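You operate a simulated robot arm through the tools that you are given. There is no shell and no other tool. Be economical: measure what you need, move in short steps, check, and stop when the job is done.

You run a simulated two-armed robot. Do the job below in one go: nothing can be reset, and whatever is moved stays where it is left.

JOB
On the top of the white chest, fold the purple towel in half.

The check looks at the end state, three seconds after you hand in, the way a careful person would. Anything else that was tipped, shoved, dropped, spilled or broken makes it a failure. Flat cloth is picked up by pressing the open fingertips on it (5 to 10 N) and closing them slowly along it; thin cloth reads only 2 to 8 mm in the jaws.

ROBOT AND FRAMES
Two 7-joint arms with two-finger parallel grippers on one trunk, on a base that drives. Base frame: it is fixed to the floor where the robot stands at the start and does not move with it; the origin is under the middle of the robot, x ahead of it, y to its left, z up. Lengths are in mm, angles in degrees, forces in N, time in s.
The left shoulder is at the start at [70, 163, 1170], the right one opposite. Places, roughly: top of the white chest [600, 100, 1000]. Payload 3.43 kg a hand.
The tool frame of a hand sits at the grasp point between the pads (the TCP): z along the fingers, y along the line on which they close. The tips reach 34 mm beyond it. The gripper opens to 128 mm. The fingers are 24 mm wide and 12 mm thick; the gripper's body (48 by 130 mm) begins 96 mm behind the TCP.
Orientation is that of the tool frame in the base frame, as a unit quaternion [w, x, y, z]. With the fingers straight down and closing along the base's y, the tool's x points along the base's -x, its y along +y and its z along -z.

CONTROLS
- The arms move only by the tool step_arm. It takes "left_steps", "right_steps" or both (then of equal length, played together; a hand with none holds still); each is a list of rows, each a list of 7 numbers: the shift along the tool's x, y, z in units of 400 mm (1.0 is 400 mm), then the turn, a rotation vector about the tool's x, y, z in units of 45 degrees (1.0 is 45 degrees), then the closure, from 0 (fully open) to 1 (shut). In form: [[dx, dy, dz, wx, wy, wz, claw], ...]. A call has 1 to 8 rows; each row is the pose to reach, as a shift and turn from the pose commanded when the call began, along the tool's axes at that moment. A call with a number of a shift or a turn outside -1 to 1 is refused whole. Each row takes 0.2 s and may step no farther than 50 mm and 8.6 degrees from the row before; otherwise, or with a gripper value out of range, the whole call is refused. A pose out of reach is approached as far as the arm can. The call stops where the force on the tool passes 40 N (or 10 N more than at its start, if that is more) or the arm is blocked; 0.2 s more then pass. Each finger travels about 153 mm/s and halts on what it meets, pressing with about 41 N; the grip force reading is that of the motor and also rises with nothing between the fingers. The clock runs only during rows and for 0.2 s after the last one: add rows that repeat a pose to give the fingers time. The reply holds the time, the measured pose of the TCP, the force on the tool along the base axes, the opening and the grip force, in the units named above and with some noise, and new pictures: "pictures" is both (left out), scene, wrist or none (wrist: the cameras of the hands that moved).
- Cameras (640 x 400 px; columns grow to the right, rows downward): "scene" is now at [135.9, 3.8, 1394.5]; the picture's right is [0.03, -1.00, 0.00], its down [-0.61, -0.02, -0.80] and it looks along [0.80, 0.03, -0.61] (base axes); focal length 276 px, centre (320, 200). "left" rides on the left gripper at [76, 11, -160] in its tool frame; the picture's right is [-0.15, 0.99, 0.00], its down [-0.88, -0.13, -0.46] and it looks along [-0.45, -0.07, 0.89] (tool axes); focal length 234 px, centre (320, 200). "right" rides on the right gripper at [76, -11, -160] in its tool frame; the picture's right is [0.15, 0.99, 0.00], its down [-0.88, 0.13, -0.46] and it looks along [-0.45, 0.07, 0.89] (tool axes); focal length 234 px, centre (320, 200). There is no depth. A picture from a camera that has moved, and an enlarged one, comes with that camera's place and axes in the base frame and with its lens.
- move_column(by): slides the trunk up (or, below 0, down) by that many mm; the arms and the scene camera ride with it, the base frame stays. It gives what a move gives, with no picture.
- drive_base(legs): drives the robot by 1 to 6 legs, each [ahead, left, turn to the left] in mm, mm and degrees, along the robot's own axes; the way and the turn of a leg run together, so that a leg with both is an arc; at most 1500 mm and 180 degrees a leg. The arms and the cameras ride along, it lands a little off, and it stops where it bumps. It gives what a move gives, and a new picture of the scene camera.
- pan_tilt(pan, tilt): turns the head with the scene camera to pan (to the left, within 86 degrees either way) and tilt (down, from -29 to 69), counted from straight ahead of the robot. It gives what a move gives, and a new picture of the scene camera.
- close_up(camera, box): a new picture of the part [left, top, right, bottom] of that camera's present view, enlarged. The clock stands still meanwhile.
- close_job(): hands the job in; it is judged then, once.

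Go step by step. Nothing tells you exact positions but the pictures and the camera data: compare them with the known pose of the tool, close in by small moves and look again before you grip or let go. The budget is 120 turns and 260 pictures, counting those below and the enlarged ones. Unless the task says otherwise, let go and move clear before handing in, and close with one line.

The tools are called after "Request:" by a JSON object that holds its "op" and its "data". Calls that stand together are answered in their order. step_arm: Moves the arms, as the interface text tells. Its arguments: {"type":"object","properties":{"left_steps":{"type":"array","items":{"type":"array","items":{"type":"number"}}},"right_steps":{"type":"array","items":{"type":"array","items":{"type":"number"}}},"pictures":{"type":"string","enum":["both","scene","wrist","none"]}},"required":[]} The other tools are called the same way: move_column (by) slides the trunk up or down; drive_base (legs) drives the base; pan_tilt (pan, tilt) turns the head that bears the scene camera; close_up (camera, box) takes an enlarged picture of a part of a camera's view; close_job () hands the job in.

At the start:

```text
clock: 0.0
left_ee_pos: [490.5, 261.4, 1164.4]
left_tool_rot: [0.0, 0.0, 1.0, 0.0]
left_force: [-0.6, 0.8, 0.1]
left_grip_width: 128.0
left_gripper_force: 0.1
right_ee_pos: [499.1, -153.6, 1187.3]
right_tool_rot: [0.0, 0.0, 1.0, 0.001]
right_force: [0.3, 0.0, 0.7]
right_grip_width: 127.9
right_gripper_force: 0.0
trunk travel left (down, up): [-650.0, 290.0]
robot x, y, heading: [-1.0, 1.2, 0.1]
head pan, tilt: [1.9, 37.3]
```

scene: 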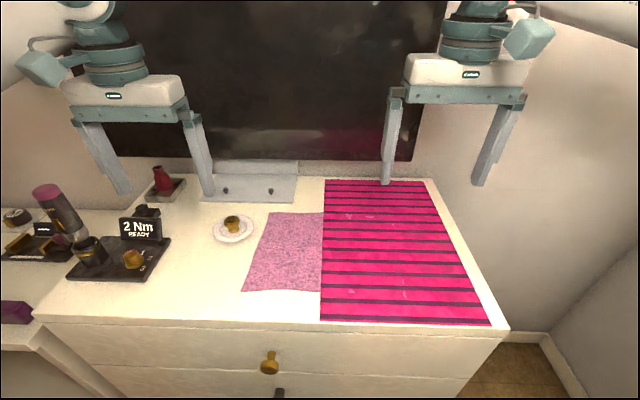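
right: 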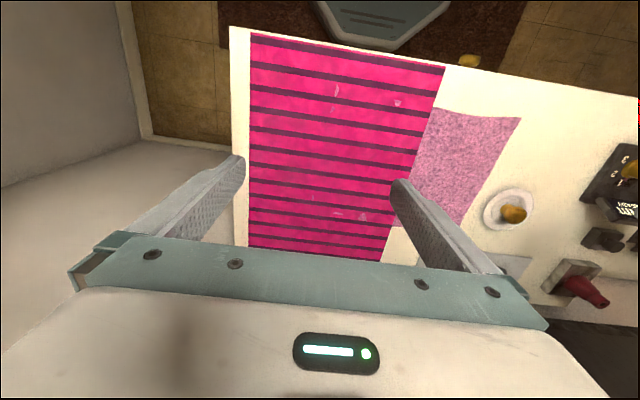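
left: 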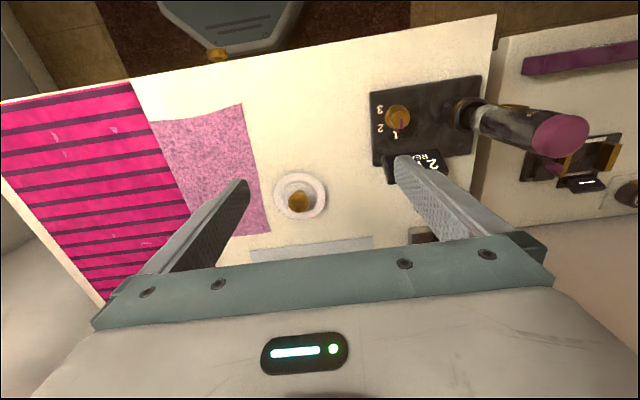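

I see a magenta striped cloth, a mottled mauve cloth beside it, and a dark purple item on the left side table. I'll look closer before deciding which one is the purple towel.

Request:
{"op": "close_up", "data": {"camera": "scene", "box": [200, 160, 360, 310]}}

Request:
{"op": "close_up", "data": {"camera": "scene", "box": [0, 170, 200, 350]}}

Request:
{"op": "close_up", "data": {"camera": "scene", "box": [310, 160, 510, 340]}}

```text
2.67 times, centred on (280, 235) of scene
camera zoom: at [135.9, 3.8, 1394.5], right [0.03, -1.0, 0.0], down [-0.61, -0.02, -0.8], along [0.8, 0.03, -0.61], focal length 737 px, centre (427, 107)
```

zoom: 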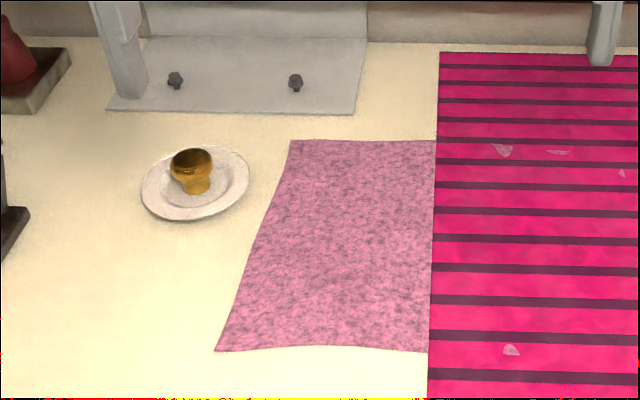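

```text
2.22 times, centred on (100, 260) of scene
camera zoom: at [135.9, 3.8, 1394.5], right [0.03, -1.0, 0.0], down [-0.61, -0.02, -0.8], along [0.8, 0.03, -0.61], focal length 614 px, centre (809, 67)
```

zoom: 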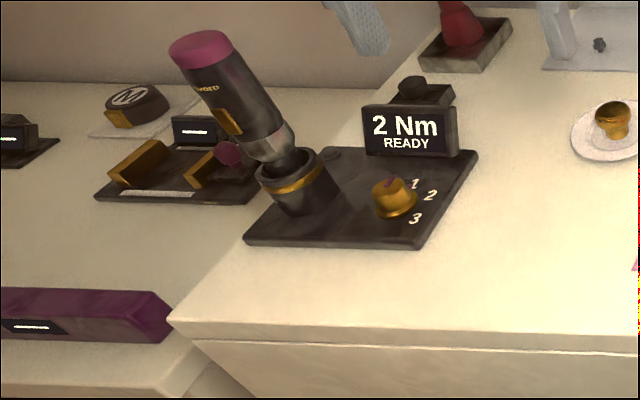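

```text
2.22 times, centred on (410, 250) of scene
camera zoom: at [135.9, 3.8, 1394.5], right [0.03, -1.0, 0.0], down [-0.61, -0.02, -0.8], along [0.8, 0.03, -0.61], focal length 614 px, centre (120, 89)
```

zoom: 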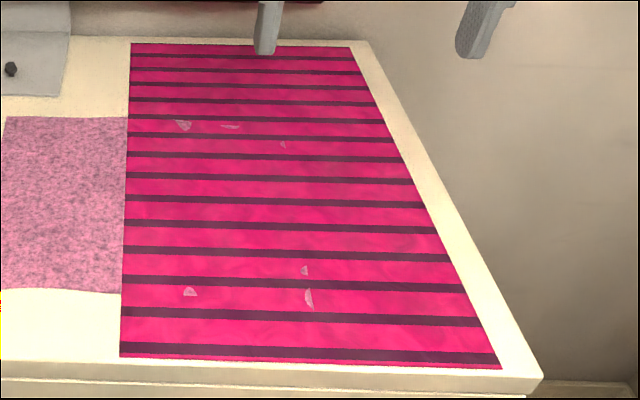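

Request:
{"op": "close_up", "data": {"camera": "right", "box": [240, 30, 540, 220]}}

Request:
{"op": "close_up", "data": {"camera": "right", "box": [300, 70, 420, 145]}}

Request:
{"op": "close_up", "data": {"camera": "right", "box": [290, 170, 420, 250]}}

```text
2.11 times, centred on (390, 125) of right
camera zoom: at [422.0, -167.3, 1349.3], right [-0.15, 0.99, 0.0], down [0.88, 0.13, 0.46], along [0.45, 0.07, -0.89], focal length 493 px, centre (173, 358)
```

zoom: 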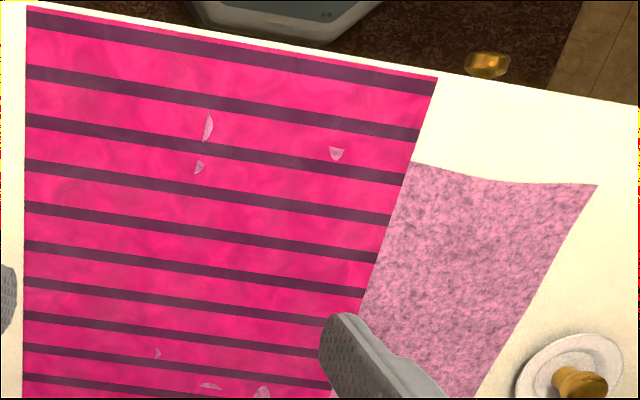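

```text
5.33 times, centred on (360, 108) of right
camera zoom: at [422.0, -167.3, 1349.3], right [-0.15, 0.99, 0.0], down [0.88, 0.13, 0.46], along [0.45, 0.07, -0.89], focal length 1249 px, centre (107, 693)
```

zoom: 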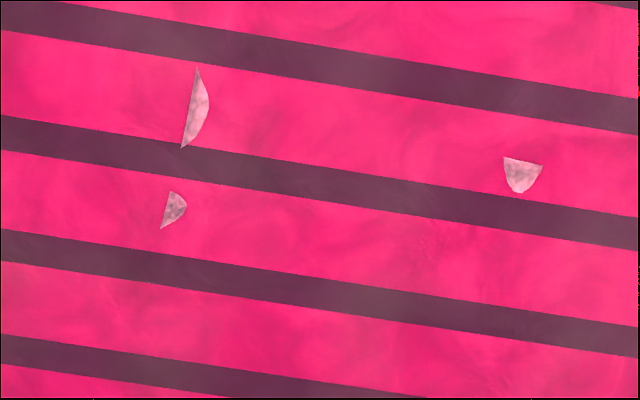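

```text
4.92 times, centred on (355, 210) of right
camera zoom: at [422.0, -167.3, 1349.3], right [-0.15, 0.99, 0.0], down [0.88, 0.13, 0.46], along [0.45, 0.07, -0.89], focal length 1153 px, centre (148, 151)
```

zoom: 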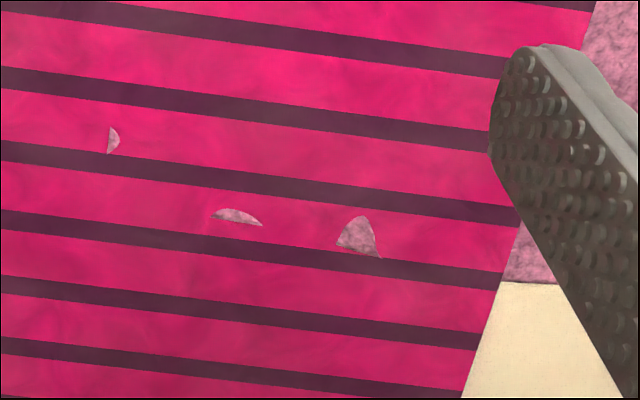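

The striped mat hides part of the mottled mauve towel: bits of towel show through along straight lines. I place the towel at x≈427..650, y≈-145..155, z≈960. I'll fold the near edge over to the far edge with both hands, so I turn the grippers to close along x first.

Request:
{"op": "step_arm", "data": {"left_steps": [[0.017, -0.025, 0, 0, 0, 0.165, 0.1], [0.034, -0.05, 0, 0, 0, 0.33, 0.2], [0.05, -0.075, 0, 0, 0, 0.5, 0.3], [0.067, -0.1, 0, 0, 0, 0.67, 0.4], [0.084, -0.125, 0, 0, 0, 0.835, 0.5], [0.1, -0.152, 0, 0, 0, 1.0, 0.6]], "right_steps": [[0.02, 0.006, 0.01, 0, 0, -0.165, 0.1], [0.04, 0.012, 0.02, 0, 0, -0.33, 0.2], [0.06, 0.018, 0.03, 0, 0, -0.5, 0.3], [0.08, 0.024, 0.04, 0, 0, -0.67, 0.4], [0.1, 0.03, 0.05, 0, 0, -0.835, 0.5], [0.1225, 0.035, 0.0575, 0, 0, -1.0, 0.6]], "pictures": "none"}}

Request:
{"op": "step_arm", "data": {"left_steps": [[0, 0, 0, 0, 0, 0.165, 0.6], [0, 0, 0, 0, 0, 0.33, 0.6], [0, 0, 0, 0, 0, 0.5, 0.6], [0, 0, 0, 0, 0, 0.67, 0.6], [0, 0, 0, 0, 0, 0.835, 0.6], [0, 0, 0, 0, 0, 1.0, 0.6]], "right_steps": [[0, 0, 0, 0, 0, -0.165, 0.6], [0, 0, 0, 0, 0, -0.33, 0.6], [0, 0, 0, 0, 0, -0.5, 0.6], [0, 0, 0, 0, 0, -0.67, 0.6], [0, 0, 0, 0, 0, -0.835, 0.6], [0, 0, 0, 0, 0, -1.0, 0.6]]}}

```text
clock: 1.4
left_ee_pos: [452.0, 199.7, 1164.4]
left_tool_rot: [0.0, 0.384, 0.923, 0.0]
left_force: [-0.7, -0.2, -1.0]
left_grip_width: 51.0
left_gripper_force: 0.0
right_ee_pos: [448.6, -140.9, 1166.8]
right_tool_rot: [0.0, -0.384, 0.924, 0.0]
right_force: [-0.6, 0.6, 0.4]
right_grip_width: 51.2
right_gripper_force: 0.1
trunk travel left (down, up): [-650.0, 290.0]
robot x, y, heading: [-0.1, 2.6, -0.0]
head pan, tilt: [1.9, 37.3]
```

```text
clock: 2.8
left_ee_pos: [450.8, 201.4, 1163.6]
left_tool_rot: [0.001, 0.708, 0.706, 0.0]
left_force: [0.4, 0.3, 0.7]
left_grip_width: 51.2
left_gripper_force: 0.0
right_ee_pos: [435.8, -134.4, 1163.6]
right_tool_rot: [0.0, -0.707, 0.707, 0.0]
right_force: [0.0, 0.2, 0.2]
right_grip_width: 51.4
right_gripper_force: 0.2
right hand out of reach, approached as far as the arm can: row 6
trunk travel left (down, up): [-650.0, 290.0]
robot x, y, heading: [0.7, -1.6, -0.2]
head pan, tilt: [1.9, 37.3]
camera scene: at [135.7, 4.4, 1394.6], right [0.03, -1.0, 0.0], down [-0.61, -0.02, -0.8], along [0.8, 0.03, -0.61], focal length 276 px, centre (320, 200)
camera right: at [447.4, -211.1, 1324.1], right [-0.99, -0.15, 0.0], down [-0.13, 0.88, 0.46], along [-0.07, 0.45, -0.89], focal length 234 px, centre (320, 200)
camera left: at [461.4, 277.5, 1321.1], right [0.99, -0.15, 0.0], down [-0.13, -0.88, 0.46], along [-0.07, -0.45, -0.89], focal length 234 px, centre (320, 200)
```

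scene: 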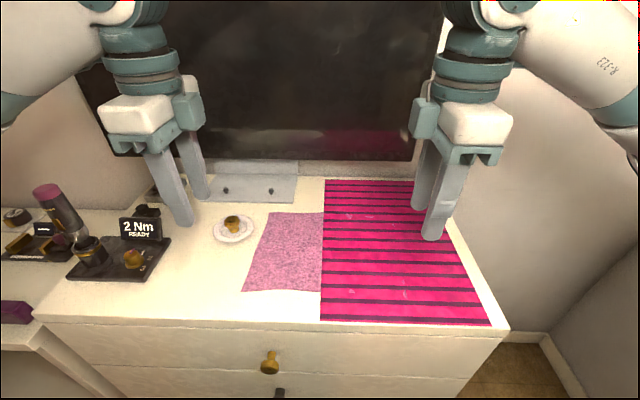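
right: 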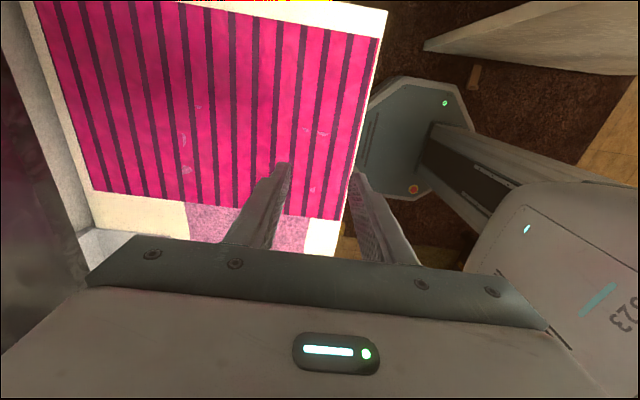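
left: 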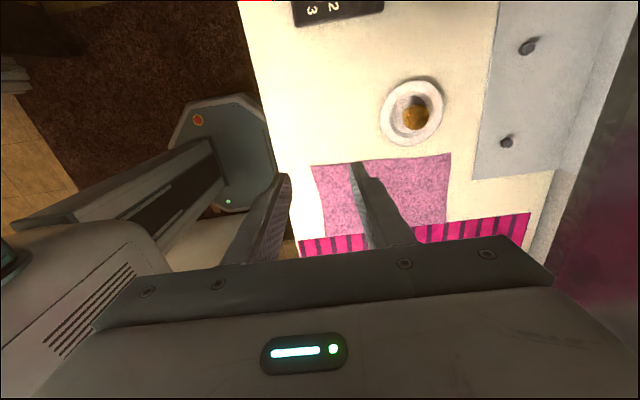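

The arms are near their inner reach limit, so I'll back the base up about 100 mm before descending.

Request:
{"op": "drive_base", "data": {"legs": [[-110, 0, 0]]}}

```text
clock: 4.0
left_ee_pos: [343.5, 200.4, 1163.3]
left_tool_rot: [0.0, 0.706, 0.708, 0.001]
left_force: [-0.1, -0.4, 0.2]
left_grip_width: 51.2
left_gripper_force: 0.0
right_ee_pos: [329.5, -132.9, 1164.8]
right_tool_rot: [0.001, -0.706, 0.708, 0.001]
right_force: [0.4, -0.7, 0.4]
right_grip_width: 51.1
right_gripper_force: 0.0
trunk travel left (down, up): [-650.0, 290.0]
robot x, y, heading: [-107.7, -0.5, 0.1]
head pan, tilt: [1.9, 37.3]
camera scene: at [28.9, 3.9, 1394.5], right [0.03, -1.0, 0.0], down [-0.61, -0.02, -0.8], along [0.8, 0.03, -0.61], focal length 276 px, centre (320, 200)
```

scene: 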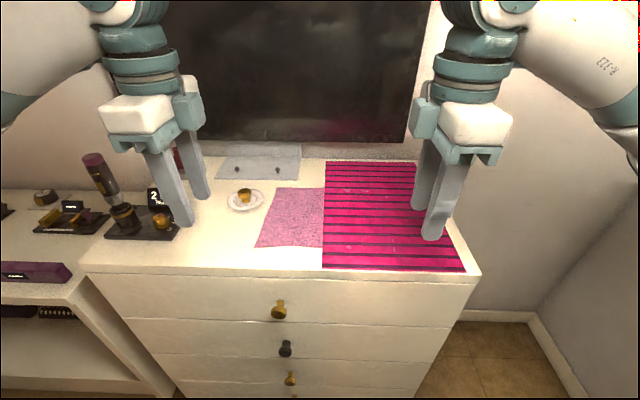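

Request:
{"op": "step_arm", "data": {"left_steps": [[-0.044, 0.057, 0.065, 0, 0, 0, 0.6], [-0.088, 0.114, 0.13, 0, 0, 0, 0.6], [-0.131, 0.171, 0.195, 0, 0, 0, 0.6], [-0.175, 0.229, 0.26, 0, 0, 0, 0.6], [-0.175, 0.229, 0.26, 0, 0, 0, 0.6]], "right_steps": [[-0.008, -0.066, 0.065, 0, 0, 0, 0.6], [-0.016, -0.132, 0.13, 0, 0, 0, 0.6], [-0.024, -0.198, 0.195, 0, 0, 0, 0.6], [-0.0325, -0.264, 0.262, 0, 0, 0, 0.6], [-0.0325, -0.264, 0.262, 0, 0, 0, 0.6]]}}

```text
clock: 5.2
left_ee_pos: [433.3, 128.4, 1059.0]
left_tool_rot: [0.002, 0.707, 0.707, 0.001]
left_force: [-0.8, 0.2, 0.2]
left_grip_width: 51.1
left_gripper_force: 0.0
right_ee_pos: [355.4, -91.7, 1066.1]
right_tool_rot: [0.0, -0.706, 0.709, 0.0]
right_force: [-1.3, 0.2, -0.1]
right_grip_width: 51.3
right_gripper_force: 0.1
right hand out of reach, approached as far as the arm can: row 1, 2, 3, 4, 5
trunk travel left (down, up): [-650.0, 290.0]
robot x, y, heading: [-104.3, -0.4, 0.1]
head pan, tilt: [1.9, 37.3]
camera scene: at [26.9, 4.1, 1394.8], right [0.04, -1.0, 0.0], down [-0.6, -0.02, -0.8], along [0.8, 0.03, -0.6], focal length 276 px, centre (320, 200)
camera right: at [365.6, -169.6, 1226.9], right [-0.99, -0.14, 0.0], down [-0.13, 0.88, 0.46], along [-0.06, 0.45, -0.89], focal length 234 px, centre (320, 200)
camera left: at [443.8, 206.1, 1216.6], right [0.99, -0.15, 0.0], down [-0.13, -0.88, 0.46], along [-0.07, -0.45, -0.89], focal length 234 px, centre (320, 200)
```

scene: 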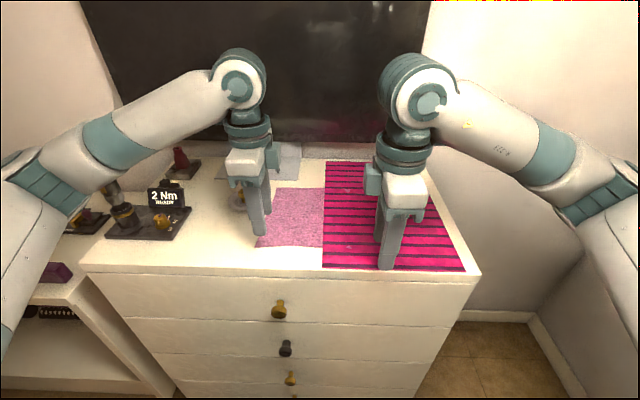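
right: 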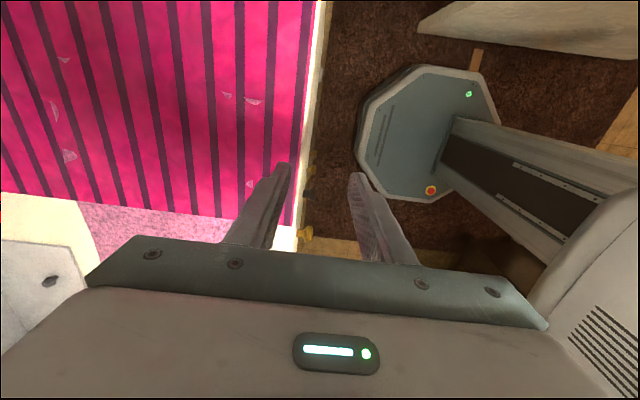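
left: 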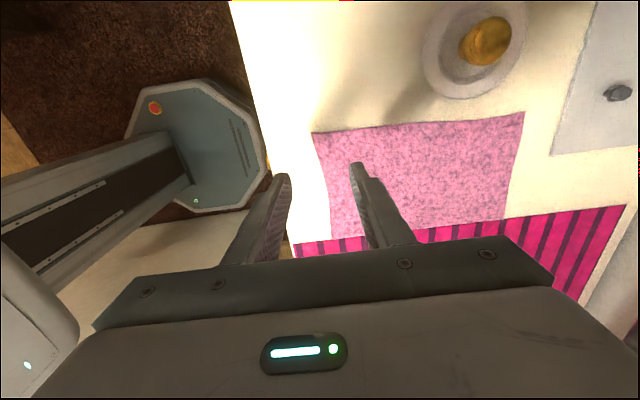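

The right wrist seems to be at a joint limit with this yaw. I'll turn it back and around the other way, which leaves the same closing line.

Request:
{"op": "step_arm", "data": {"right_steps": [[0, 0, -0.1, 0, 0, 0.165, 0.6], [0, 0, -0.1, 0, 0, 0.33, 0.6], [0, 0, -0.1, 0, 0, 0.5, 0.6], [0, 0, -0.1, 0, 0, 0.67, 0.6], [0, 0, -0.1, 0, 0, 0.835, 0.6], [0, 0, -0.1, 0, 0, 1.0, 0.6]], "pictures": "none"}}

Request:
{"op": "step_arm", "data": {"right_steps": [[0, 0, 0, 0, 0, 0.165, 0.6], [0, 0, 0, 0, 0, 0.33, 0.6], [0, 0, 0, 0, 0, 0.5, 0.6], [0, 0, 0, 0, 0, 0.67, 0.6], [0, 0, 0, 0, 0, 0.835, 0.6], [0, 0, 0, 0, 0, 1.0, 0.6]], "pictures": "none"}}

Request:
{"op": "step_arm", "data": {"right_steps": [[0, 0, 0, 0, 0, 0.165, 0.6], [0, 0, 0, 0, 0, 0.33, 0.6], [0, 0, 0, 0, 0, 0.5, 0.6], [0, 0, 0, 0, 0, 0.67, 0.6], [0, 0, 0, 0, 0, 0.835, 0.6], [0, 0, 0, 0, 0, 1.0, 0.6]], "pictures": "none"}}

Request:
{"op": "step_arm", "data": {"right_steps": [[0, 0, 0, 0, 0, 0.165, 0.6], [0, 0, 0, 0, 0, 0.33, 0.6], [0, 0, 0, 0, 0, 0.5, 0.6], [0, 0, 0, 0, 0, 0.67, 0.6], [0, 0, 0, 0, 0, 0.835, 0.6], [0, 0, 0, 0, 0, 1.0, 0.6]]}}

```text
clock: 6.6
left_ee_pos: [434.2, 129.4, 1058.0]
left_tool_rot: [0.0, 0.706, 0.708, 0.0]
left_force: [0.2, 0.5, 0.3]
left_grip_width: 51.3
left_gripper_force: 0.2
right_ee_pos: [352.1, -92.6, 1107.6]
right_tool_rot: [0.001, -0.381, 0.925, 0.0]
right_force: [-0.4, 0.4, 1.1]
right_grip_width: 51.1
right_gripper_force: 0.1
trunk travel left (down, up): [-650.0, 290.0]
robot x, y, heading: [-109.8, 1.4, -0.1]
head pan, tilt: [1.9, 37.3]
```

```text
clock: 8.0
left_ee_pos: [434.7, 128.3, 1058.7]
left_tool_rot: [0.0, 0.707, 0.707, 0.001]
left_force: [-0.3, -0.4, -0.4]
left_grip_width: 51.2
left_gripper_force: 0.1
right_ee_pos: [351.0, -91.9, 1107.6]
right_tool_rot: [0.0, 0.002, 1.0, 0.0]
right_force: [0.1, 0.1, -0.7]
right_grip_width: 51.2
right_gripper_force: 0.0
trunk travel left (down, up): [-650.0, 290.0]
robot x, y, heading: [-106.6, 0.7, 0.2]
head pan, tilt: [1.9, 37.3]
```

```text
clock: 9.4
left_ee_pos: [434.9, 129.5, 1057.7]
left_tool_rot: [0.0, 0.707, 0.708, 0.0]
left_force: [-0.5, -0.5, 0.2]
left_grip_width: 51.1
left_gripper_force: 0.0
right_ee_pos: [351.1, -91.9, 1107.8]
right_tool_rot: [0.0, 0.385, 0.923, 0.0]
right_force: [-0.2, 0.1, 0.1]
right_grip_width: 51.3
right_gripper_force: 0.1
trunk travel left (down, up): [-650.0, 290.0]
robot x, y, heading: [-108.4, -3.1, 0.1]
head pan, tilt: [1.9, 37.3]
```

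```text
clock: 10.8
left_ee_pos: [433.8, 129.2, 1059.2]
left_tool_rot: [0.0, 0.707, 0.707, 0.001]
left_force: [-0.8, -0.3, 0.8]
left_grip_width: 51.2
left_gripper_force: 0.1
right_ee_pos: [351.2, -91.0, 1108.8]
right_tool_rot: [0.0, 0.708, 0.706, 0.001]
right_force: [-0.3, -0.6, -0.4]
right_grip_width: 51.1
right_gripper_force: 0.0
trunk travel left (down, up): [-650.0, 290.0]
robot x, y, heading: [-108.2, -1.1, -0.1]
head pan, tilt: [1.9, 37.3]
camera scene: at [28.8, 3.9, 1394.5], right [0.03, -1.0, 0.0], down [-0.61, -0.02, -0.8], along [0.8, 0.03, -0.61], focal length 276 px, centre (320, 200)
camera right: at [340.4, -17.5, 1267.7], right [0.99, 0.14, 0.0], down [0.13, -0.88, 0.46], along [0.06, -0.45, -0.89], focal length 234 px, centre (320, 200)
```

scene: 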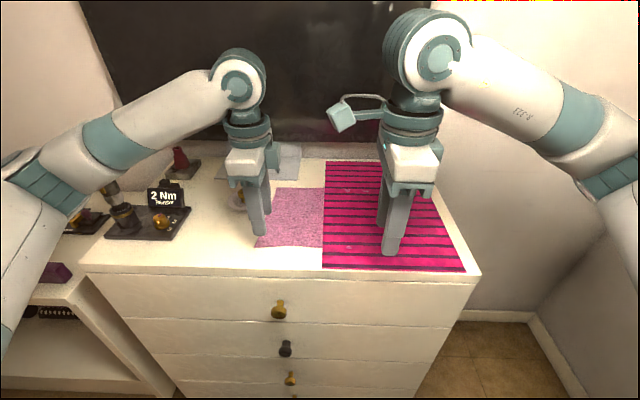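
right: 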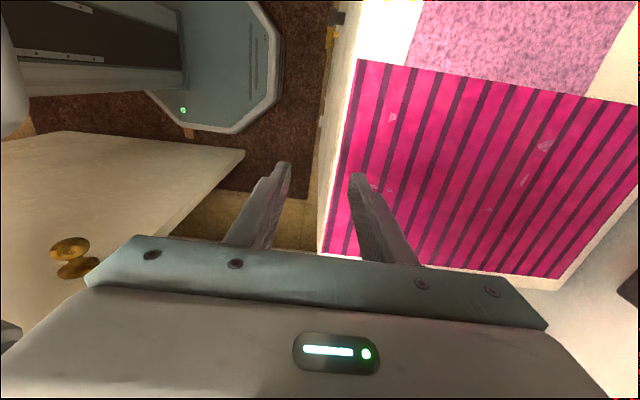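

Request:
{"op": "step_arm", "data": {"right_steps": [[-0.024, 0.07, 0.04, 0, 0, 0, 0.6], [-0.048, 0.14, 0.08, 0, 0, 0, 0.6], [-0.0725, 0.21, 0.12, 0, 0, 0, 0.6], [-0.0725, 0.21, 0.12, 0, 0, 0, 0.6]]}}

```text
clock: 11.8
left_ee_pos: [434.7, 128.6, 1058.0]
left_tool_rot: [0.001, 0.707, 0.708, 0.0]
left_force: [-0.1, -0.8, -0.1]
left_grip_width: 51.2
left_gripper_force: 0.0
right_ee_pos: [433.6, -121.9, 1058.6]
right_tool_rot: [0.0, 0.707, 0.707, 0.0]
right_force: [-0.4, 0.3, -0.9]
right_grip_width: 51.5
right_gripper_force: 0.0
trunk travel left (down, up): [-650.0, 290.0]
robot x, y, heading: [-106.3, 1.8, 0.1]
head pan, tilt: [1.9, 37.3]
camera scene: at [28.4, 4.1, 1394.6], right [0.03, -1.0, 0.0], down [-0.6, -0.02, -0.8], along [0.8, 0.03, -0.61], focal length 276 px, centre (320, 200)
camera right: at [422.3, -47.5, 1218.7], right [0.99, 0.14, 0.0], down [0.13, -0.88, 0.46], along [0.07, -0.45, -0.89], focal length 234 px, centre (320, 200)
```

scene: 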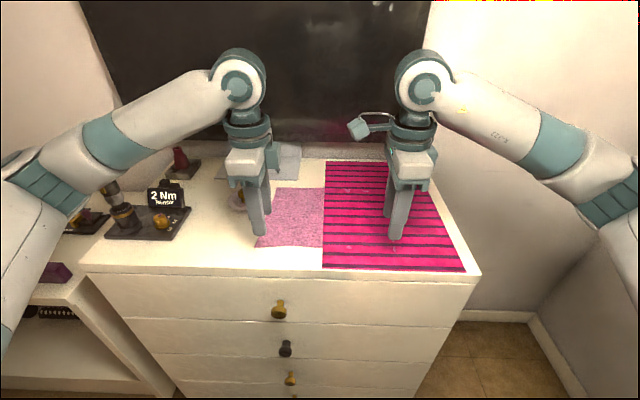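
right: 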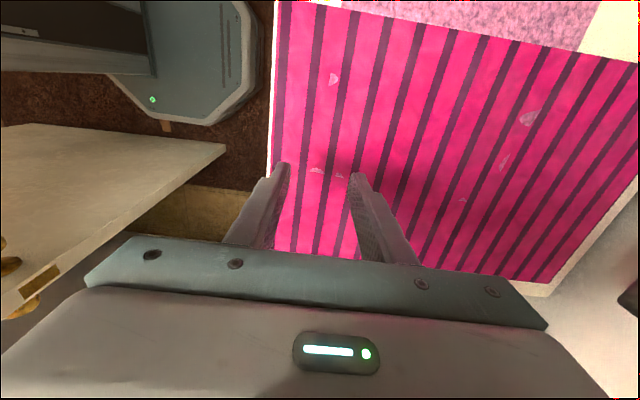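

Both hands are in place above the near corners, so I'll descend in small steps.

Request:
{"op": "step_arm", "data": {"left_steps": [[0, 0, 0.05, 0, 0, 0, 0.6], [0, 0, 0.1, 0, 0, 0, 0.6], [0, 0, 0.12, 0, 0, 0, 0.6]], "right_steps": [[0, 0, 0.05, 0, 0, 0, 0.6], [0, 0, 0.1, 0, 0, 0, 0.6], [0, 0, 0.12, 0, 0, 0, 0.6]], "pictures": "wrist"}}

Request:
{"op": "close_up", "data": {"camera": "scene", "box": [220, 170, 460, 280]}}

```text
clock: 12.6
left_ee_pos: [434.9, 128.9, 1010.2]
left_tool_rot: [-0.001, 0.706, 0.708, 0.0]
left_force: [0.3, -0.5, -0.5]
left_grip_width: 51.3
left_gripper_force: 0.0
right_ee_pos: [435.9, -122.6, 1011.3]
right_tool_rot: [0.0, 0.708, 0.706, 0.001]
right_force: [-0.6, -0.2, 0.0]
right_grip_width: 51.2
right_gripper_force: 0.0
trunk travel left (down, up): [-650.0, 290.0]
robot x, y, heading: [-107.5, -4.8, 0.1]
head pan, tilt: [1.9, 37.3]
camera right: at [423.9, -48.1, 1170.9], right [0.99, 0.14, 0.0], down [0.13, -0.88, 0.46], along [0.07, -0.45, -0.89], focal length 234 px, centre (320, 200)
camera left: at [445.3, 206.2, 1168.1], right [0.99, -0.15, 0.0], down [-0.13, -0.88, 0.46], along [-0.07, -0.45, -0.89], focal length 234 px, centre (320, 200)
```

right: 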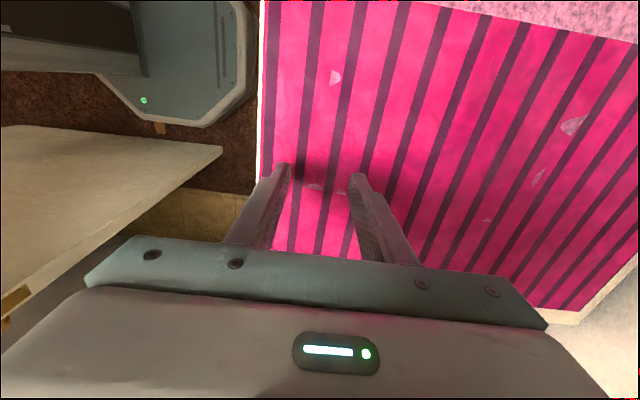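
left: 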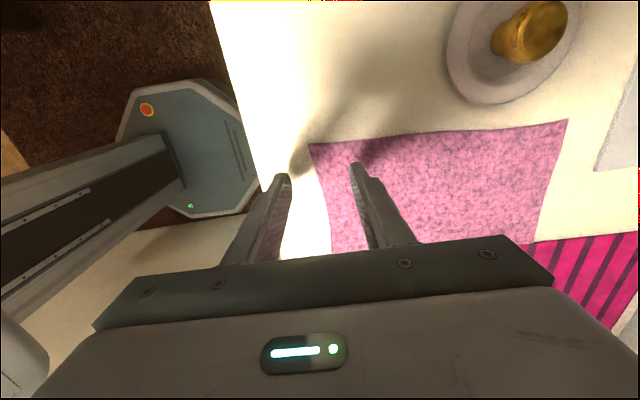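

```text
2.67 times, centred on (340, 225) of scene
camera zoom: at [29.0, 3.6, 1394.6], right [0.03, -1.0, 0.0], down [-0.61, -0.02, -0.8], along [0.8, 0.03, -0.61], focal length 737 px, centre (267, 133)
```

zoom: 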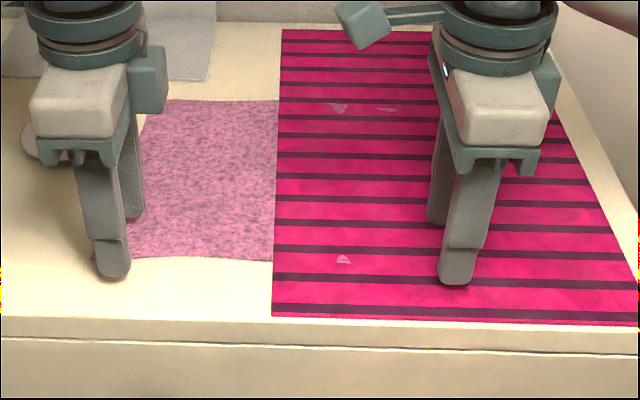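

Request:
{"op": "step_arm", "data": {"left_steps": [[0, 0.015, 0.015, 0, 0, 0, 0.6], [0, 0.015, 0.03, 0, 0, 0, 0.6]], "right_steps": [[0, 0.015, 0.015, 0, 0, 0, 0.6], [0, 0.015, 0.03, 0, 0, 0, 0.6]], "pictures": "none"}}

```text
clock: 13.2
left_ee_pos: [440.9, 129.3, 999.9]
left_tool_rot: [0.0, 0.707, 0.708, 0.0]
left_force: [-0.5, -0.1, 0.3]
left_grip_width: 51.1
left_gripper_force: 0.1
right_ee_pos: [441.4, -121.8, 999.0]
right_tool_rot: [0.0, 0.708, 0.706, 0.0]
right_force: [0.1, -0.1, 0.1]
right_grip_width: 51.3
right_gripper_force: 0.0
trunk travel left (down, up): [-650.0, 290.0]
robot x, y, heading: [-111.1, -0.8, -0.0]
head pan, tilt: [1.9, 37.3]
```

Request:
{"op": "step_arm", "data": {"left_steps": [[0, 0, 0.006, 0, 0, 0, 0.6], [0, 0, 0.01, 0, 0, 0, 0.6]], "right_steps": [[0, 0, 0.006, 0, 0, 0, 0.6], [0, 0, 0.01, 0, 0, 0, 0.6]], "pictures": "none"}}

```text
clock: 13.8
left_ee_pos: [439.7, 130.2, 995.5]
left_tool_rot: [0.0, 0.707, 0.708, 0.0]
left_force: [-0.1, 0.1, 0.1]
left_grip_width: 51.1
left_gripper_force: 0.1
right_ee_pos: [442.8, -121.9, 995.3]
right_tool_rot: [0.0, 0.707, 0.707, 0.001]
right_force: [-0.5, 1.0, 1.5]
right_grip_width: 51.5
right_gripper_force: 0.0
trunk travel left (down, up): [-650.0, 290.0]
robot x, y, heading: [-107.4, -0.5, -0.1]
head pan, tilt: [1.9, 37.3]
```

Request:
{"op": "step_arm", "data": {"left_steps": [[0, 0, 0.006, 0, 0, 0, 0.6]], "right_steps": [[0, 0, 0.006, 0, 0, 0, 0.6]], "pictures": "none"}}

```text
clock: 14.2
left_ee_pos: [440.7, 129.7, 996.4]
left_tool_rot: [0.001, 0.707, 0.707, 0.0]
left_force: [1.4, -1.5, 9.2]
left_grip_width: 51.9
left_gripper_force: 0.2
right_ee_pos: [440.2, -121.6, 995.6]
right_tool_rot: [0.0, 0.708, 0.706, 0.002]
right_force: [2.7, 1.0, 13.1]
right_grip_width: 52.4
right_gripper_force: 1.6
trunk travel left (down, up): [-650.0, 290.0]
robot x, y, heading: [-108.8, 1.1, 0.1]
head pan, tilt: [1.9, 37.3]
```

Both hands press with about 10 N. Now I close the fingers slowly.

Request:
{"op": "step_arm", "data": {"left_steps": [[0, 0, 0, 0, 0, 0, 0.65], [0, 0, 0, 0, 0, 0, 0.7], [0, 0, 0, 0, 0, 0, 0.75], [0, 0, 0, 0, 0, 0, 0.8], [0, 0, 0, 0, 0, 0, 0.85], [0, 0, 0, 0, 0, 0, 0.9], [0, 0, 0, 0, 0, 0, 0.95], [0, 0, 0, 0, 0, 0, 1.0]], "right_steps": [[0, 0, -0.001, 0, 0, 0, 0.65], [0, 0, -0.001, 0, 0, 0, 0.7], [0, 0, -0.001, 0, 0, 0, 0.75], [0, 0, -0.001, 0, 0, 0, 0.8], [0, 0, -0.001, 0, 0, 0, 0.85], [0, 0, -0.001, 0, 0, 0, 0.9], [0, 0, -0.001, 0, 0, 0, 0.95], [0, 0, -0.001, 0, 0, 0, 1.0]], "pictures": "wrist"}}

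Request:
{"op": "close_up", "data": {"camera": "scene", "box": [220, 170, 460, 280]}}

```text
clock: 16.0
left_ee_pos: [438.5, 130.2, 995.6]
left_tool_rot: [0.001, 0.707, 0.707, 0.0]
left_force: [-1.3, -0.6, 19.9]
left_grip_width: 2.4
left_gripper_force: 37.1
right_ee_pos: [439.9, -122.7, 994.8]
right_tool_rot: [0.001, 0.708, 0.706, 0.001]
right_force: [3.3, 0.9, 16.0]
right_grip_width: 2.4
right_gripper_force: 37.4
trunk travel left (down, up): [-650.0, 290.0]
robot x, y, heading: [-105.5, 1.0, 0.4]
head pan, tilt: [1.9, 37.3]
camera right: at [427.5, -47.4, 1155.1], right [0.99, 0.14, 0.0], down [0.13, -0.88, 0.46], along [0.07, -0.45, -0.89], focal length 234 px, centre (320, 200)
camera left: at [448.5, 207.1, 1152.7], right [0.99, -0.15, 0.0], down [-0.13, -0.88, 0.46], along [-0.06, -0.45, -0.89], focal length 234 px, centre (320, 200)
```

right: 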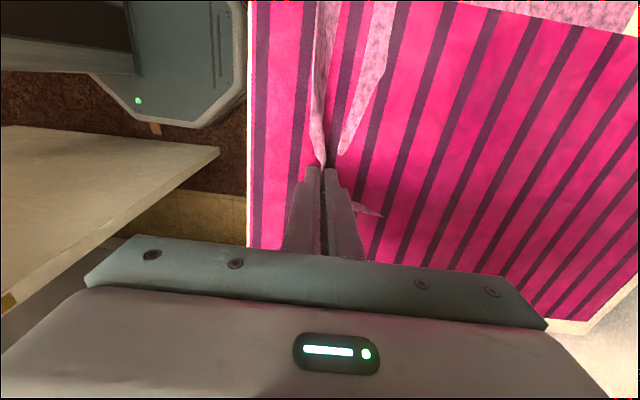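
left: 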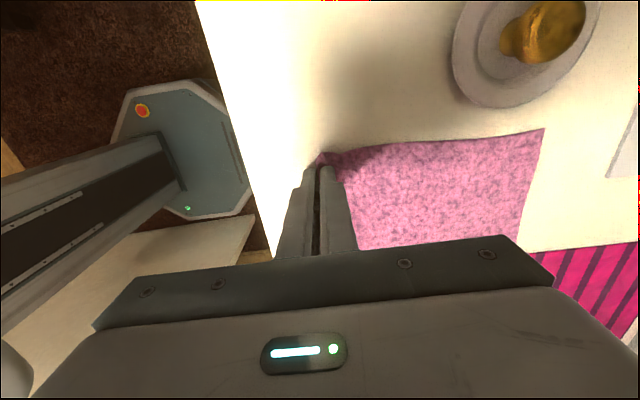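

```text
2.67 times, centred on (340, 225) of scene
camera zoom: at [25.3, 3.8, 1395.0], right [0.04, -1.0, 0.0], down [-0.6, -0.02, -0.8], along [0.8, 0.03, -0.6], focal length 737 px, centre (267, 133)
```

zoom: 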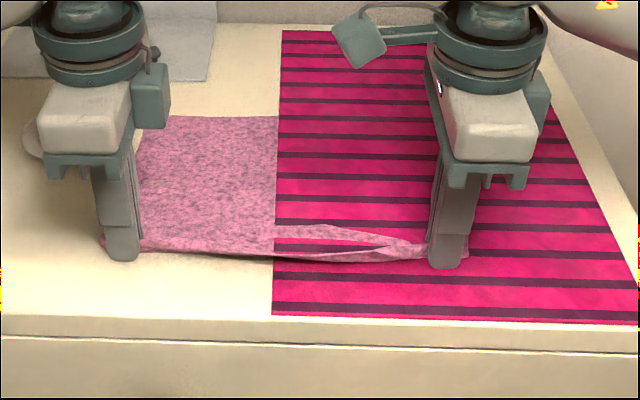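

Both hands hold the towel, and the striped mat is only a surface pattern. I'll lift a little and check the grips.

Request:
{"op": "step_arm", "data": {"left_steps": [[0, 0.01, -0.05, 0, 0, 0, 1], [0, 0.02, -0.1, 0, 0, 0, 1], [0, 0.04, -0.15, 0, 0, 0, 1], [0, 0.06, -0.19, 0, 0, 0, 1], [0, 0.06, -0.19, 0, 0, 0, 1]], "right_steps": [[0, 0.01, -0.05, 0, 0, 0, 1], [0, 0.02, -0.1, 0, 0, 0, 1], [0, 0.04, -0.15, 0, 0, 0, 1], [0, 0.06, -0.19, 0, 0, 0, 1], [0, 0.06, -0.19, 0, 0, 0, 1]]}}

Request:
{"op": "close_up", "data": {"camera": "scene", "box": [220, 150, 460, 280]}}

```text
clock: 17.2
left_ee_pos: [466.6, 130.6, 1069.5]
left_tool_rot: [-0.001, 0.707, 0.707, -0.001]
left_force: [0.4, -1.1, -0.7]
left_grip_width: 2.4
left_gripper_force: 37.0
right_ee_pos: [465.4, -120.6, 1068.4]
right_tool_rot: [0.0, 0.707, 0.707, -0.001]
right_force: [0.7, 0.7, -0.5]
right_grip_width: 2.7
right_gripper_force: 37.4
trunk travel left (down, up): [-650.0, 290.0]
robot x, y, heading: [-108.6, -1.2, 0.0]
head pan, tilt: [1.9, 37.3]
camera scene: at [29.1, 3.8, 1394.5], right [0.03, -1.0, 0.0], down [-0.61, -0.02, -0.8], along [0.8, 0.03, -0.61], focal length 276 px, centre (320, 200)
camera right: at [455.4, -46.6, 1229.3], right [0.99, 0.14, 0.0], down [0.13, -0.88, 0.46], along [0.07, -0.45, -0.89], focal length 234 px, centre (320, 200)
camera left: at [476.7, 208.3, 1226.6], right [0.99, -0.15, 0.0], down [-0.13, -0.88, 0.46], along [-0.07, -0.45, -0.89], focal length 234 px, centre (320, 200)
```

scene: 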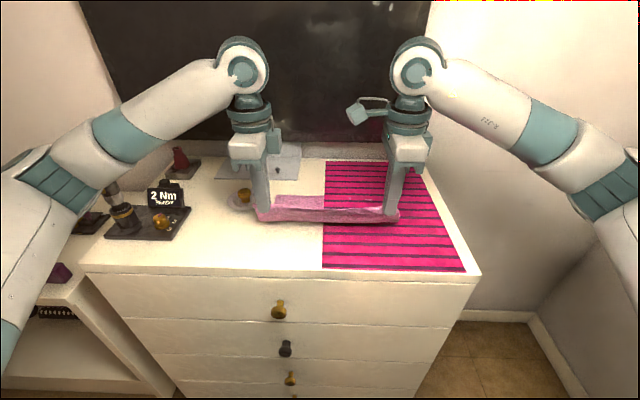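
right: 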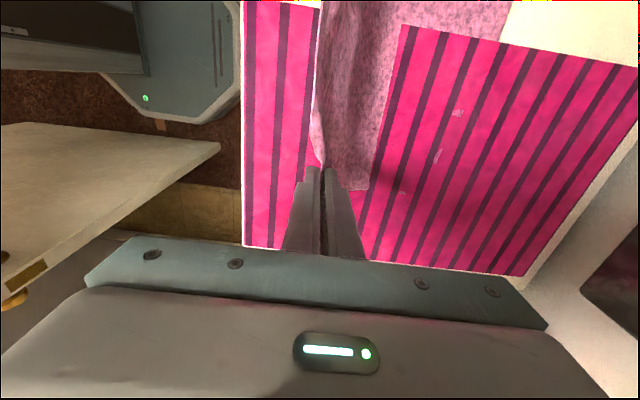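
left: 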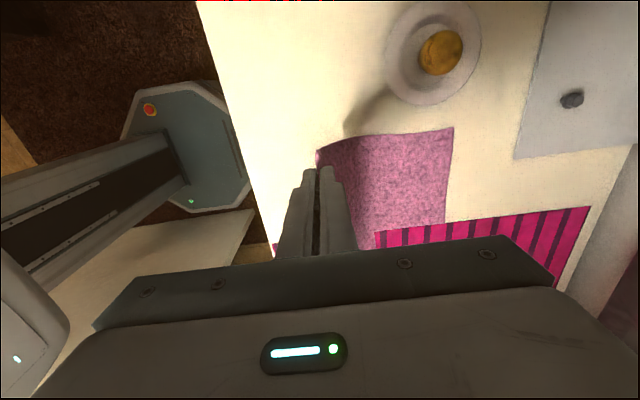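

```text
2.67 times, centred on (340, 215) of scene
camera zoom: at [29.1, 3.8, 1394.5], right [0.03, -1.0, 0.0], down [-0.61, -0.02, -0.8], along [0.8, 0.03, -0.61], focal length 737 px, centre (267, 160)
```

zoom: 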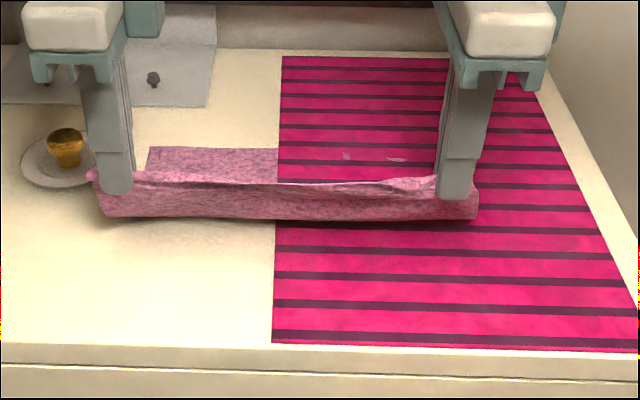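

The grips hold and the far edge is at about x=608. I'll carry the near edge over in an arc towards it.

Request:
{"op": "step_arm", "data": {"left_steps": [[0, 0.03, -0.02, 0, 0, 0, 1], [0, 0.06, -0.04, 0, 0, 0, 1], [0, 0.1, -0.047, 0, 0, 0, 1], [0, 0.135, -0.05, 0, 0, 0, 1], [0, 0.175, -0.042, 0, 0, 0, 1], [0, 0.21, -0.03, 0, 0, 0, 1], [0, 0.245, -0.01, 0, 0, 0, 1], [0, 0.275, 0.015, 0, 0, 0, 1]], "right_steps": [[0, 0.03, -0.02, 0, 0, 0, 1], [0, 0.06, -0.04, 0, 0, 0, 1], [0, 0.1, -0.047, 0, 0, 0, 1], [0, 0.135, -0.05, 0, 0, 0, 1], [0, 0.175, -0.042, 0, 0, 0, 1], [0, 0.21, -0.03, 0, 0, 0, 1], [0, 0.245, -0.01, 0, 0, 0, 1], [0, 0.275, 0.015, 0, 0, 0, 1]]}}

Request:
{"op": "close_up", "data": {"camera": "scene", "box": [220, 150, 460, 280]}}

```text
clock: 19.0
left_ee_pos: [575.6, 131.0, 1061.7]
left_tool_rot: [-0.001, 0.707, 0.707, -0.001]
left_force: [-0.2, -0.5, 0.2]
left_grip_width: 2.1
left_gripper_force: 37.1
right_ee_pos: [576.9, -121.4, 1061.9]
right_tool_rot: [-0.001, 0.708, 0.706, 0.0]
right_force: [0.4, 0.9, -0.8]
right_grip_width: 2.5
right_gripper_force: 37.1
trunk travel left (down, up): [-650.0, 290.0]
robot x, y, heading: [-103.8, 0.2, 0.3]
head pan, tilt: [1.9, 37.3]
camera scene: at [30.0, 3.7, 1394.4], right [0.03, -1.0, 0.0], down [-0.61, -0.02, -0.8], along [0.79, 0.03, -0.61], focal length 276 px, centre (320, 200)
camera right: at [565.8, -47.6, 1222.3], right [0.99, 0.14, 0.0], down [0.13, -0.88, 0.46], along [0.06, -0.45, -0.89], focal length 234 px, centre (320, 200)
camera left: at [586.4, 207.8, 1219.6], right [0.99, -0.15, 0.0], down [-0.13, -0.88, 0.46], along [-0.07, -0.45, -0.89], focal length 234 px, centre (320, 200)
```

scene: 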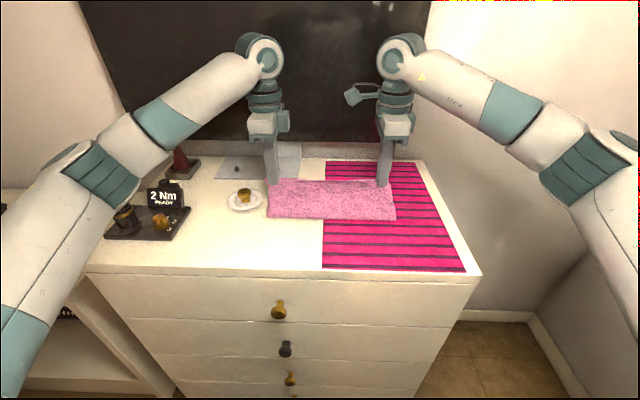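
right: 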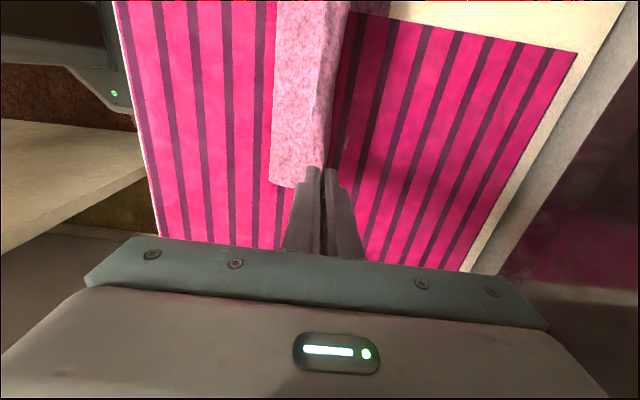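
left: 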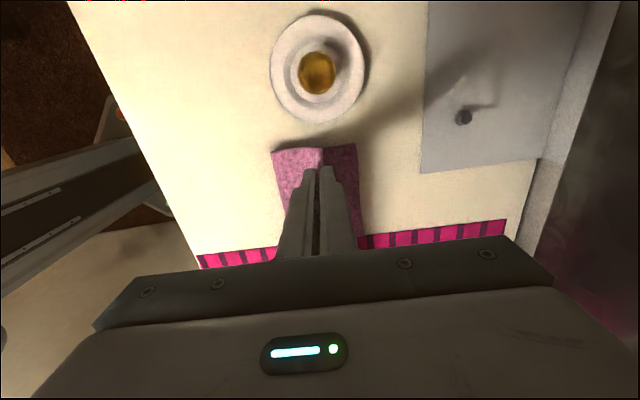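

```text
2.67 times, centred on (340, 215) of scene
camera zoom: at [30.0, 3.7, 1394.4], right [0.03, -1.0, 0.0], down [-0.61, -0.02, -0.8], along [0.79, 0.03, -0.61], focal length 737 px, centre (267, 160)
```

zoom: 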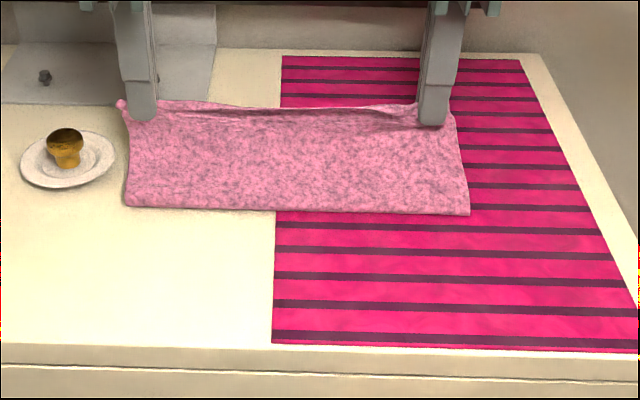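

Request:
{"op": "step_arm", "data": {"left_steps": [[0, 0.03, 0.03, 0, 0, 0, 1], [0, 0.055, 0.065, 0, 0, 0, 1], [0, 0.07, 0.1, 0, 0, 0, 1], [0, 0.0725, 0.13, 0, 0, 0, 1], [0, 0.0725, 0.15, 0, 0, 0, 1], [0, 0.0725, 0.155, 0, 0, 0, 1]], "right_steps": [[0, 0.025, 0.03, 0, 0, 0, 1], [0, 0.045, 0.065, 0, 0, 0, 1], [0, 0.055, 0.1, 0, 0, 0, 1], [0, 0.058, 0.13, 0, 0, 0, 1], [0, 0.058, 0.15, 0, 0, 0, 1], [0, 0.058, 0.155, 0, 0, 0, 1]]}}

Request:
{"op": "close_up", "data": {"camera": "scene", "box": [220, 150, 460, 280]}}

```text
clock: 20.4
left_ee_pos: [604.2, 129.3, 1001.3]
left_tool_rot: [0.0, 0.706, 0.708, 0.0]
left_force: [0.3, -0.1, -0.5]
left_grip_width: 2.1
left_gripper_force: 36.7
right_ee_pos: [598.9, -121.2, 1002.9]
right_tool_rot: [-0.001, 0.707, 0.707, 0.0]
right_force: [0.8, 0.3, -0.1]
right_grip_width: 2.5
right_gripper_force: 37.4
trunk travel left (down, up): [-650.0, 290.0]
robot x, y, heading: [-106.8, -1.8, 0.2]
head pan, tilt: [1.9, 37.3]
camera scene: at [29.0, 3.9, 1394.5], right [0.03, -1.0, 0.0], down [-0.61, -0.02, -0.8], along [0.8, 0.03, -0.61], focal length 276 px, centre (320, 200)
camera right: at [588.4, -47.4, 1161.6], right [0.99, 0.15, 0.0], down [0.13, -0.88, 0.46], along [0.07, -0.45, -0.89], focal length 234 px, centre (320, 200)
camera left: at [614.5, 207.3, 1158.1], right [0.99, -0.15, 0.0], down [-0.13, -0.88, 0.46], along [-0.07, -0.45, -0.89], focal length 234 px, centre (320, 200)
```

scene: 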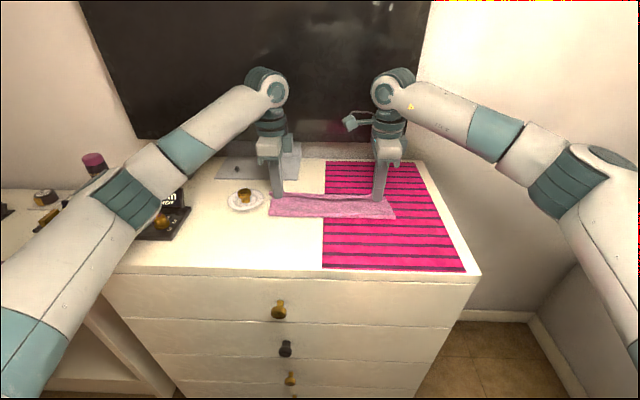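
right: 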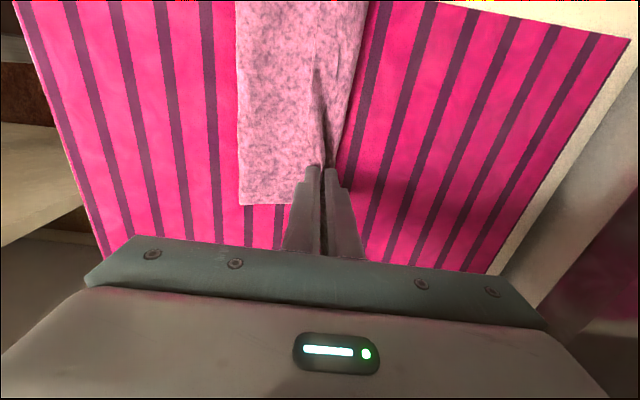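
left: 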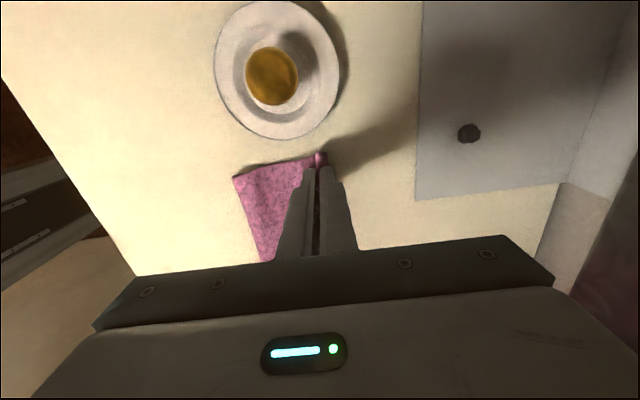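

```text
2.67 times, centred on (340, 215) of scene
camera zoom: at [29.0, 3.9, 1394.5], right [0.03, -1.0, 0.0], down [-0.61, -0.02, -0.8], along [0.8, 0.03, -0.61], focal length 737 px, centre (267, 160)
```

zoom: 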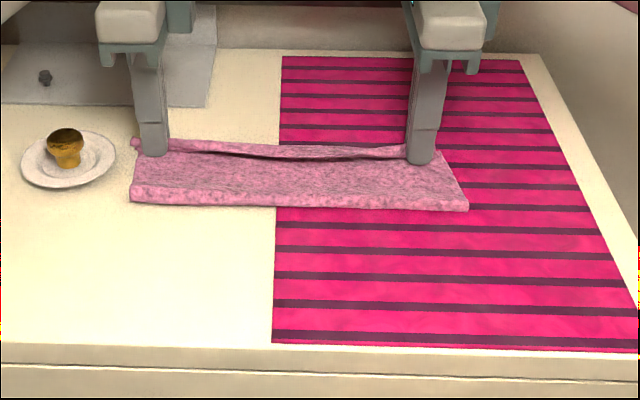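

Request:
{"op": "step_arm", "data": {"left_steps": [[0, 0, 0.006, 0, 0, 0, 1], [0, 0, 0.006, 0, 0, 0, 0.95], [0, 0, 0.006, 0, 0, 0, 0.9], [0, 0, 0.006, 0, 0, 0, 0.85], [0, 0, 0.006, 0, 0, 0, 0.8], [0, 0, 0.006, 0, 0, 0, 0.75]], "right_steps": [[0, 0, 0.009, 0, 0, 0, 1], [0, 0, 0.009, 0, 0, 0, 0.95], [0, 0, 0.009, 0, 0, 0, 0.9], [0, 0, 0.009, 0, 0, 0, 0.85], [0, 0, 0.009, 0, 0, 0, 0.8], [0, 0, 0.009, 0, 0, 0, 0.75]], "pictures": "wrist"}}

Request:
{"op": "close_up", "data": {"camera": "scene", "box": [220, 150, 460, 280]}}

```text
clock: 21.8
left_ee_pos: [603.9, 130.7, 997.9]
left_tool_rot: [0.0, 0.707, 0.707, 0.0]
left_force: [0.5, 0.4, 0.1]
left_grip_width: 32.0
left_gripper_force: 0.1
right_ee_pos: [601.0, -122.1, 997.4]
right_tool_rot: [0.0, 0.708, 0.707, 0.0]
right_force: [-1.0, -1.0, 0.1]
right_grip_width: 32.1
right_gripper_force: 0.1
trunk travel left (down, up): [-650.0, 290.0]
robot x, y, heading: [-108.5, -0.2, 0.1]
head pan, tilt: [1.9, 37.3]
camera right: at [588.5, -47.5, 1157.7], right [0.99, 0.14, 0.0], down [0.13, -0.88, 0.46], along [0.07, -0.45, -0.89], focal length 234 px, centre (320, 200)
camera left: at [614.6, 207.6, 1155.9], right [0.99, -0.15, 0.0], down [-0.13, -0.88, 0.46], along [-0.07, -0.45, -0.89], focal length 234 px, centre (320, 200)
```

right: 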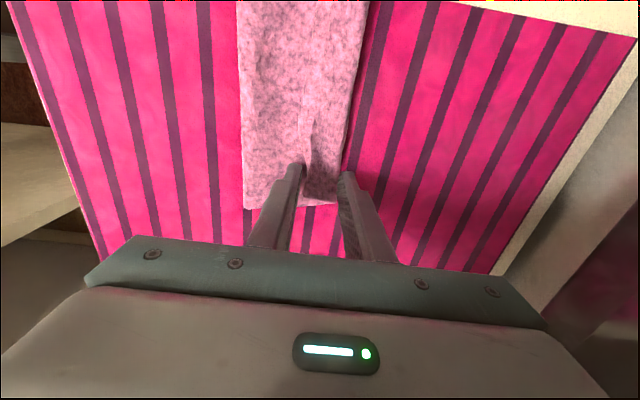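
left: 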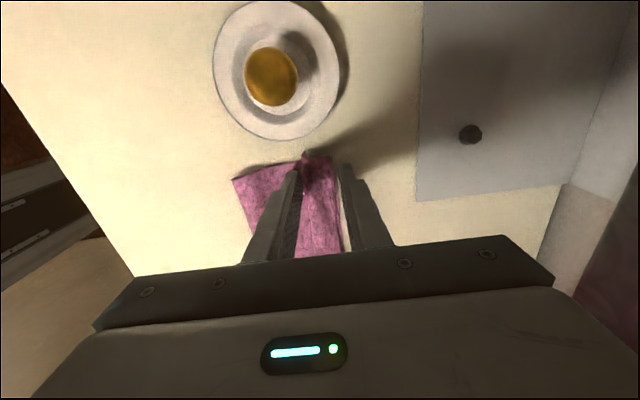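

```text
2.67 times, centred on (340, 215) of scene
camera zoom: at [28.9, 3.8, 1394.5], right [0.03, -1.0, 0.0], down [-0.61, -0.02, -0.8], along [0.8, 0.03, -0.61], focal length 737 px, centre (267, 160)
```

zoom: 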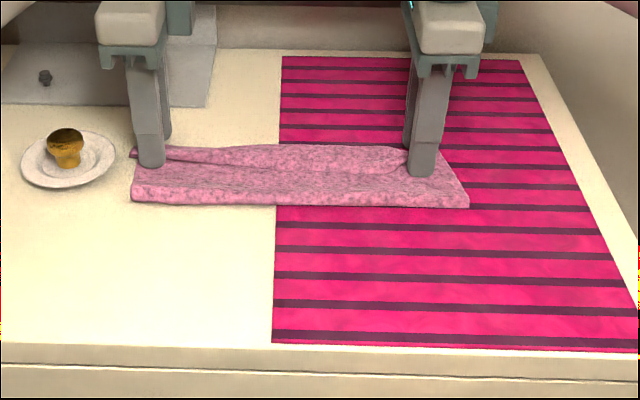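

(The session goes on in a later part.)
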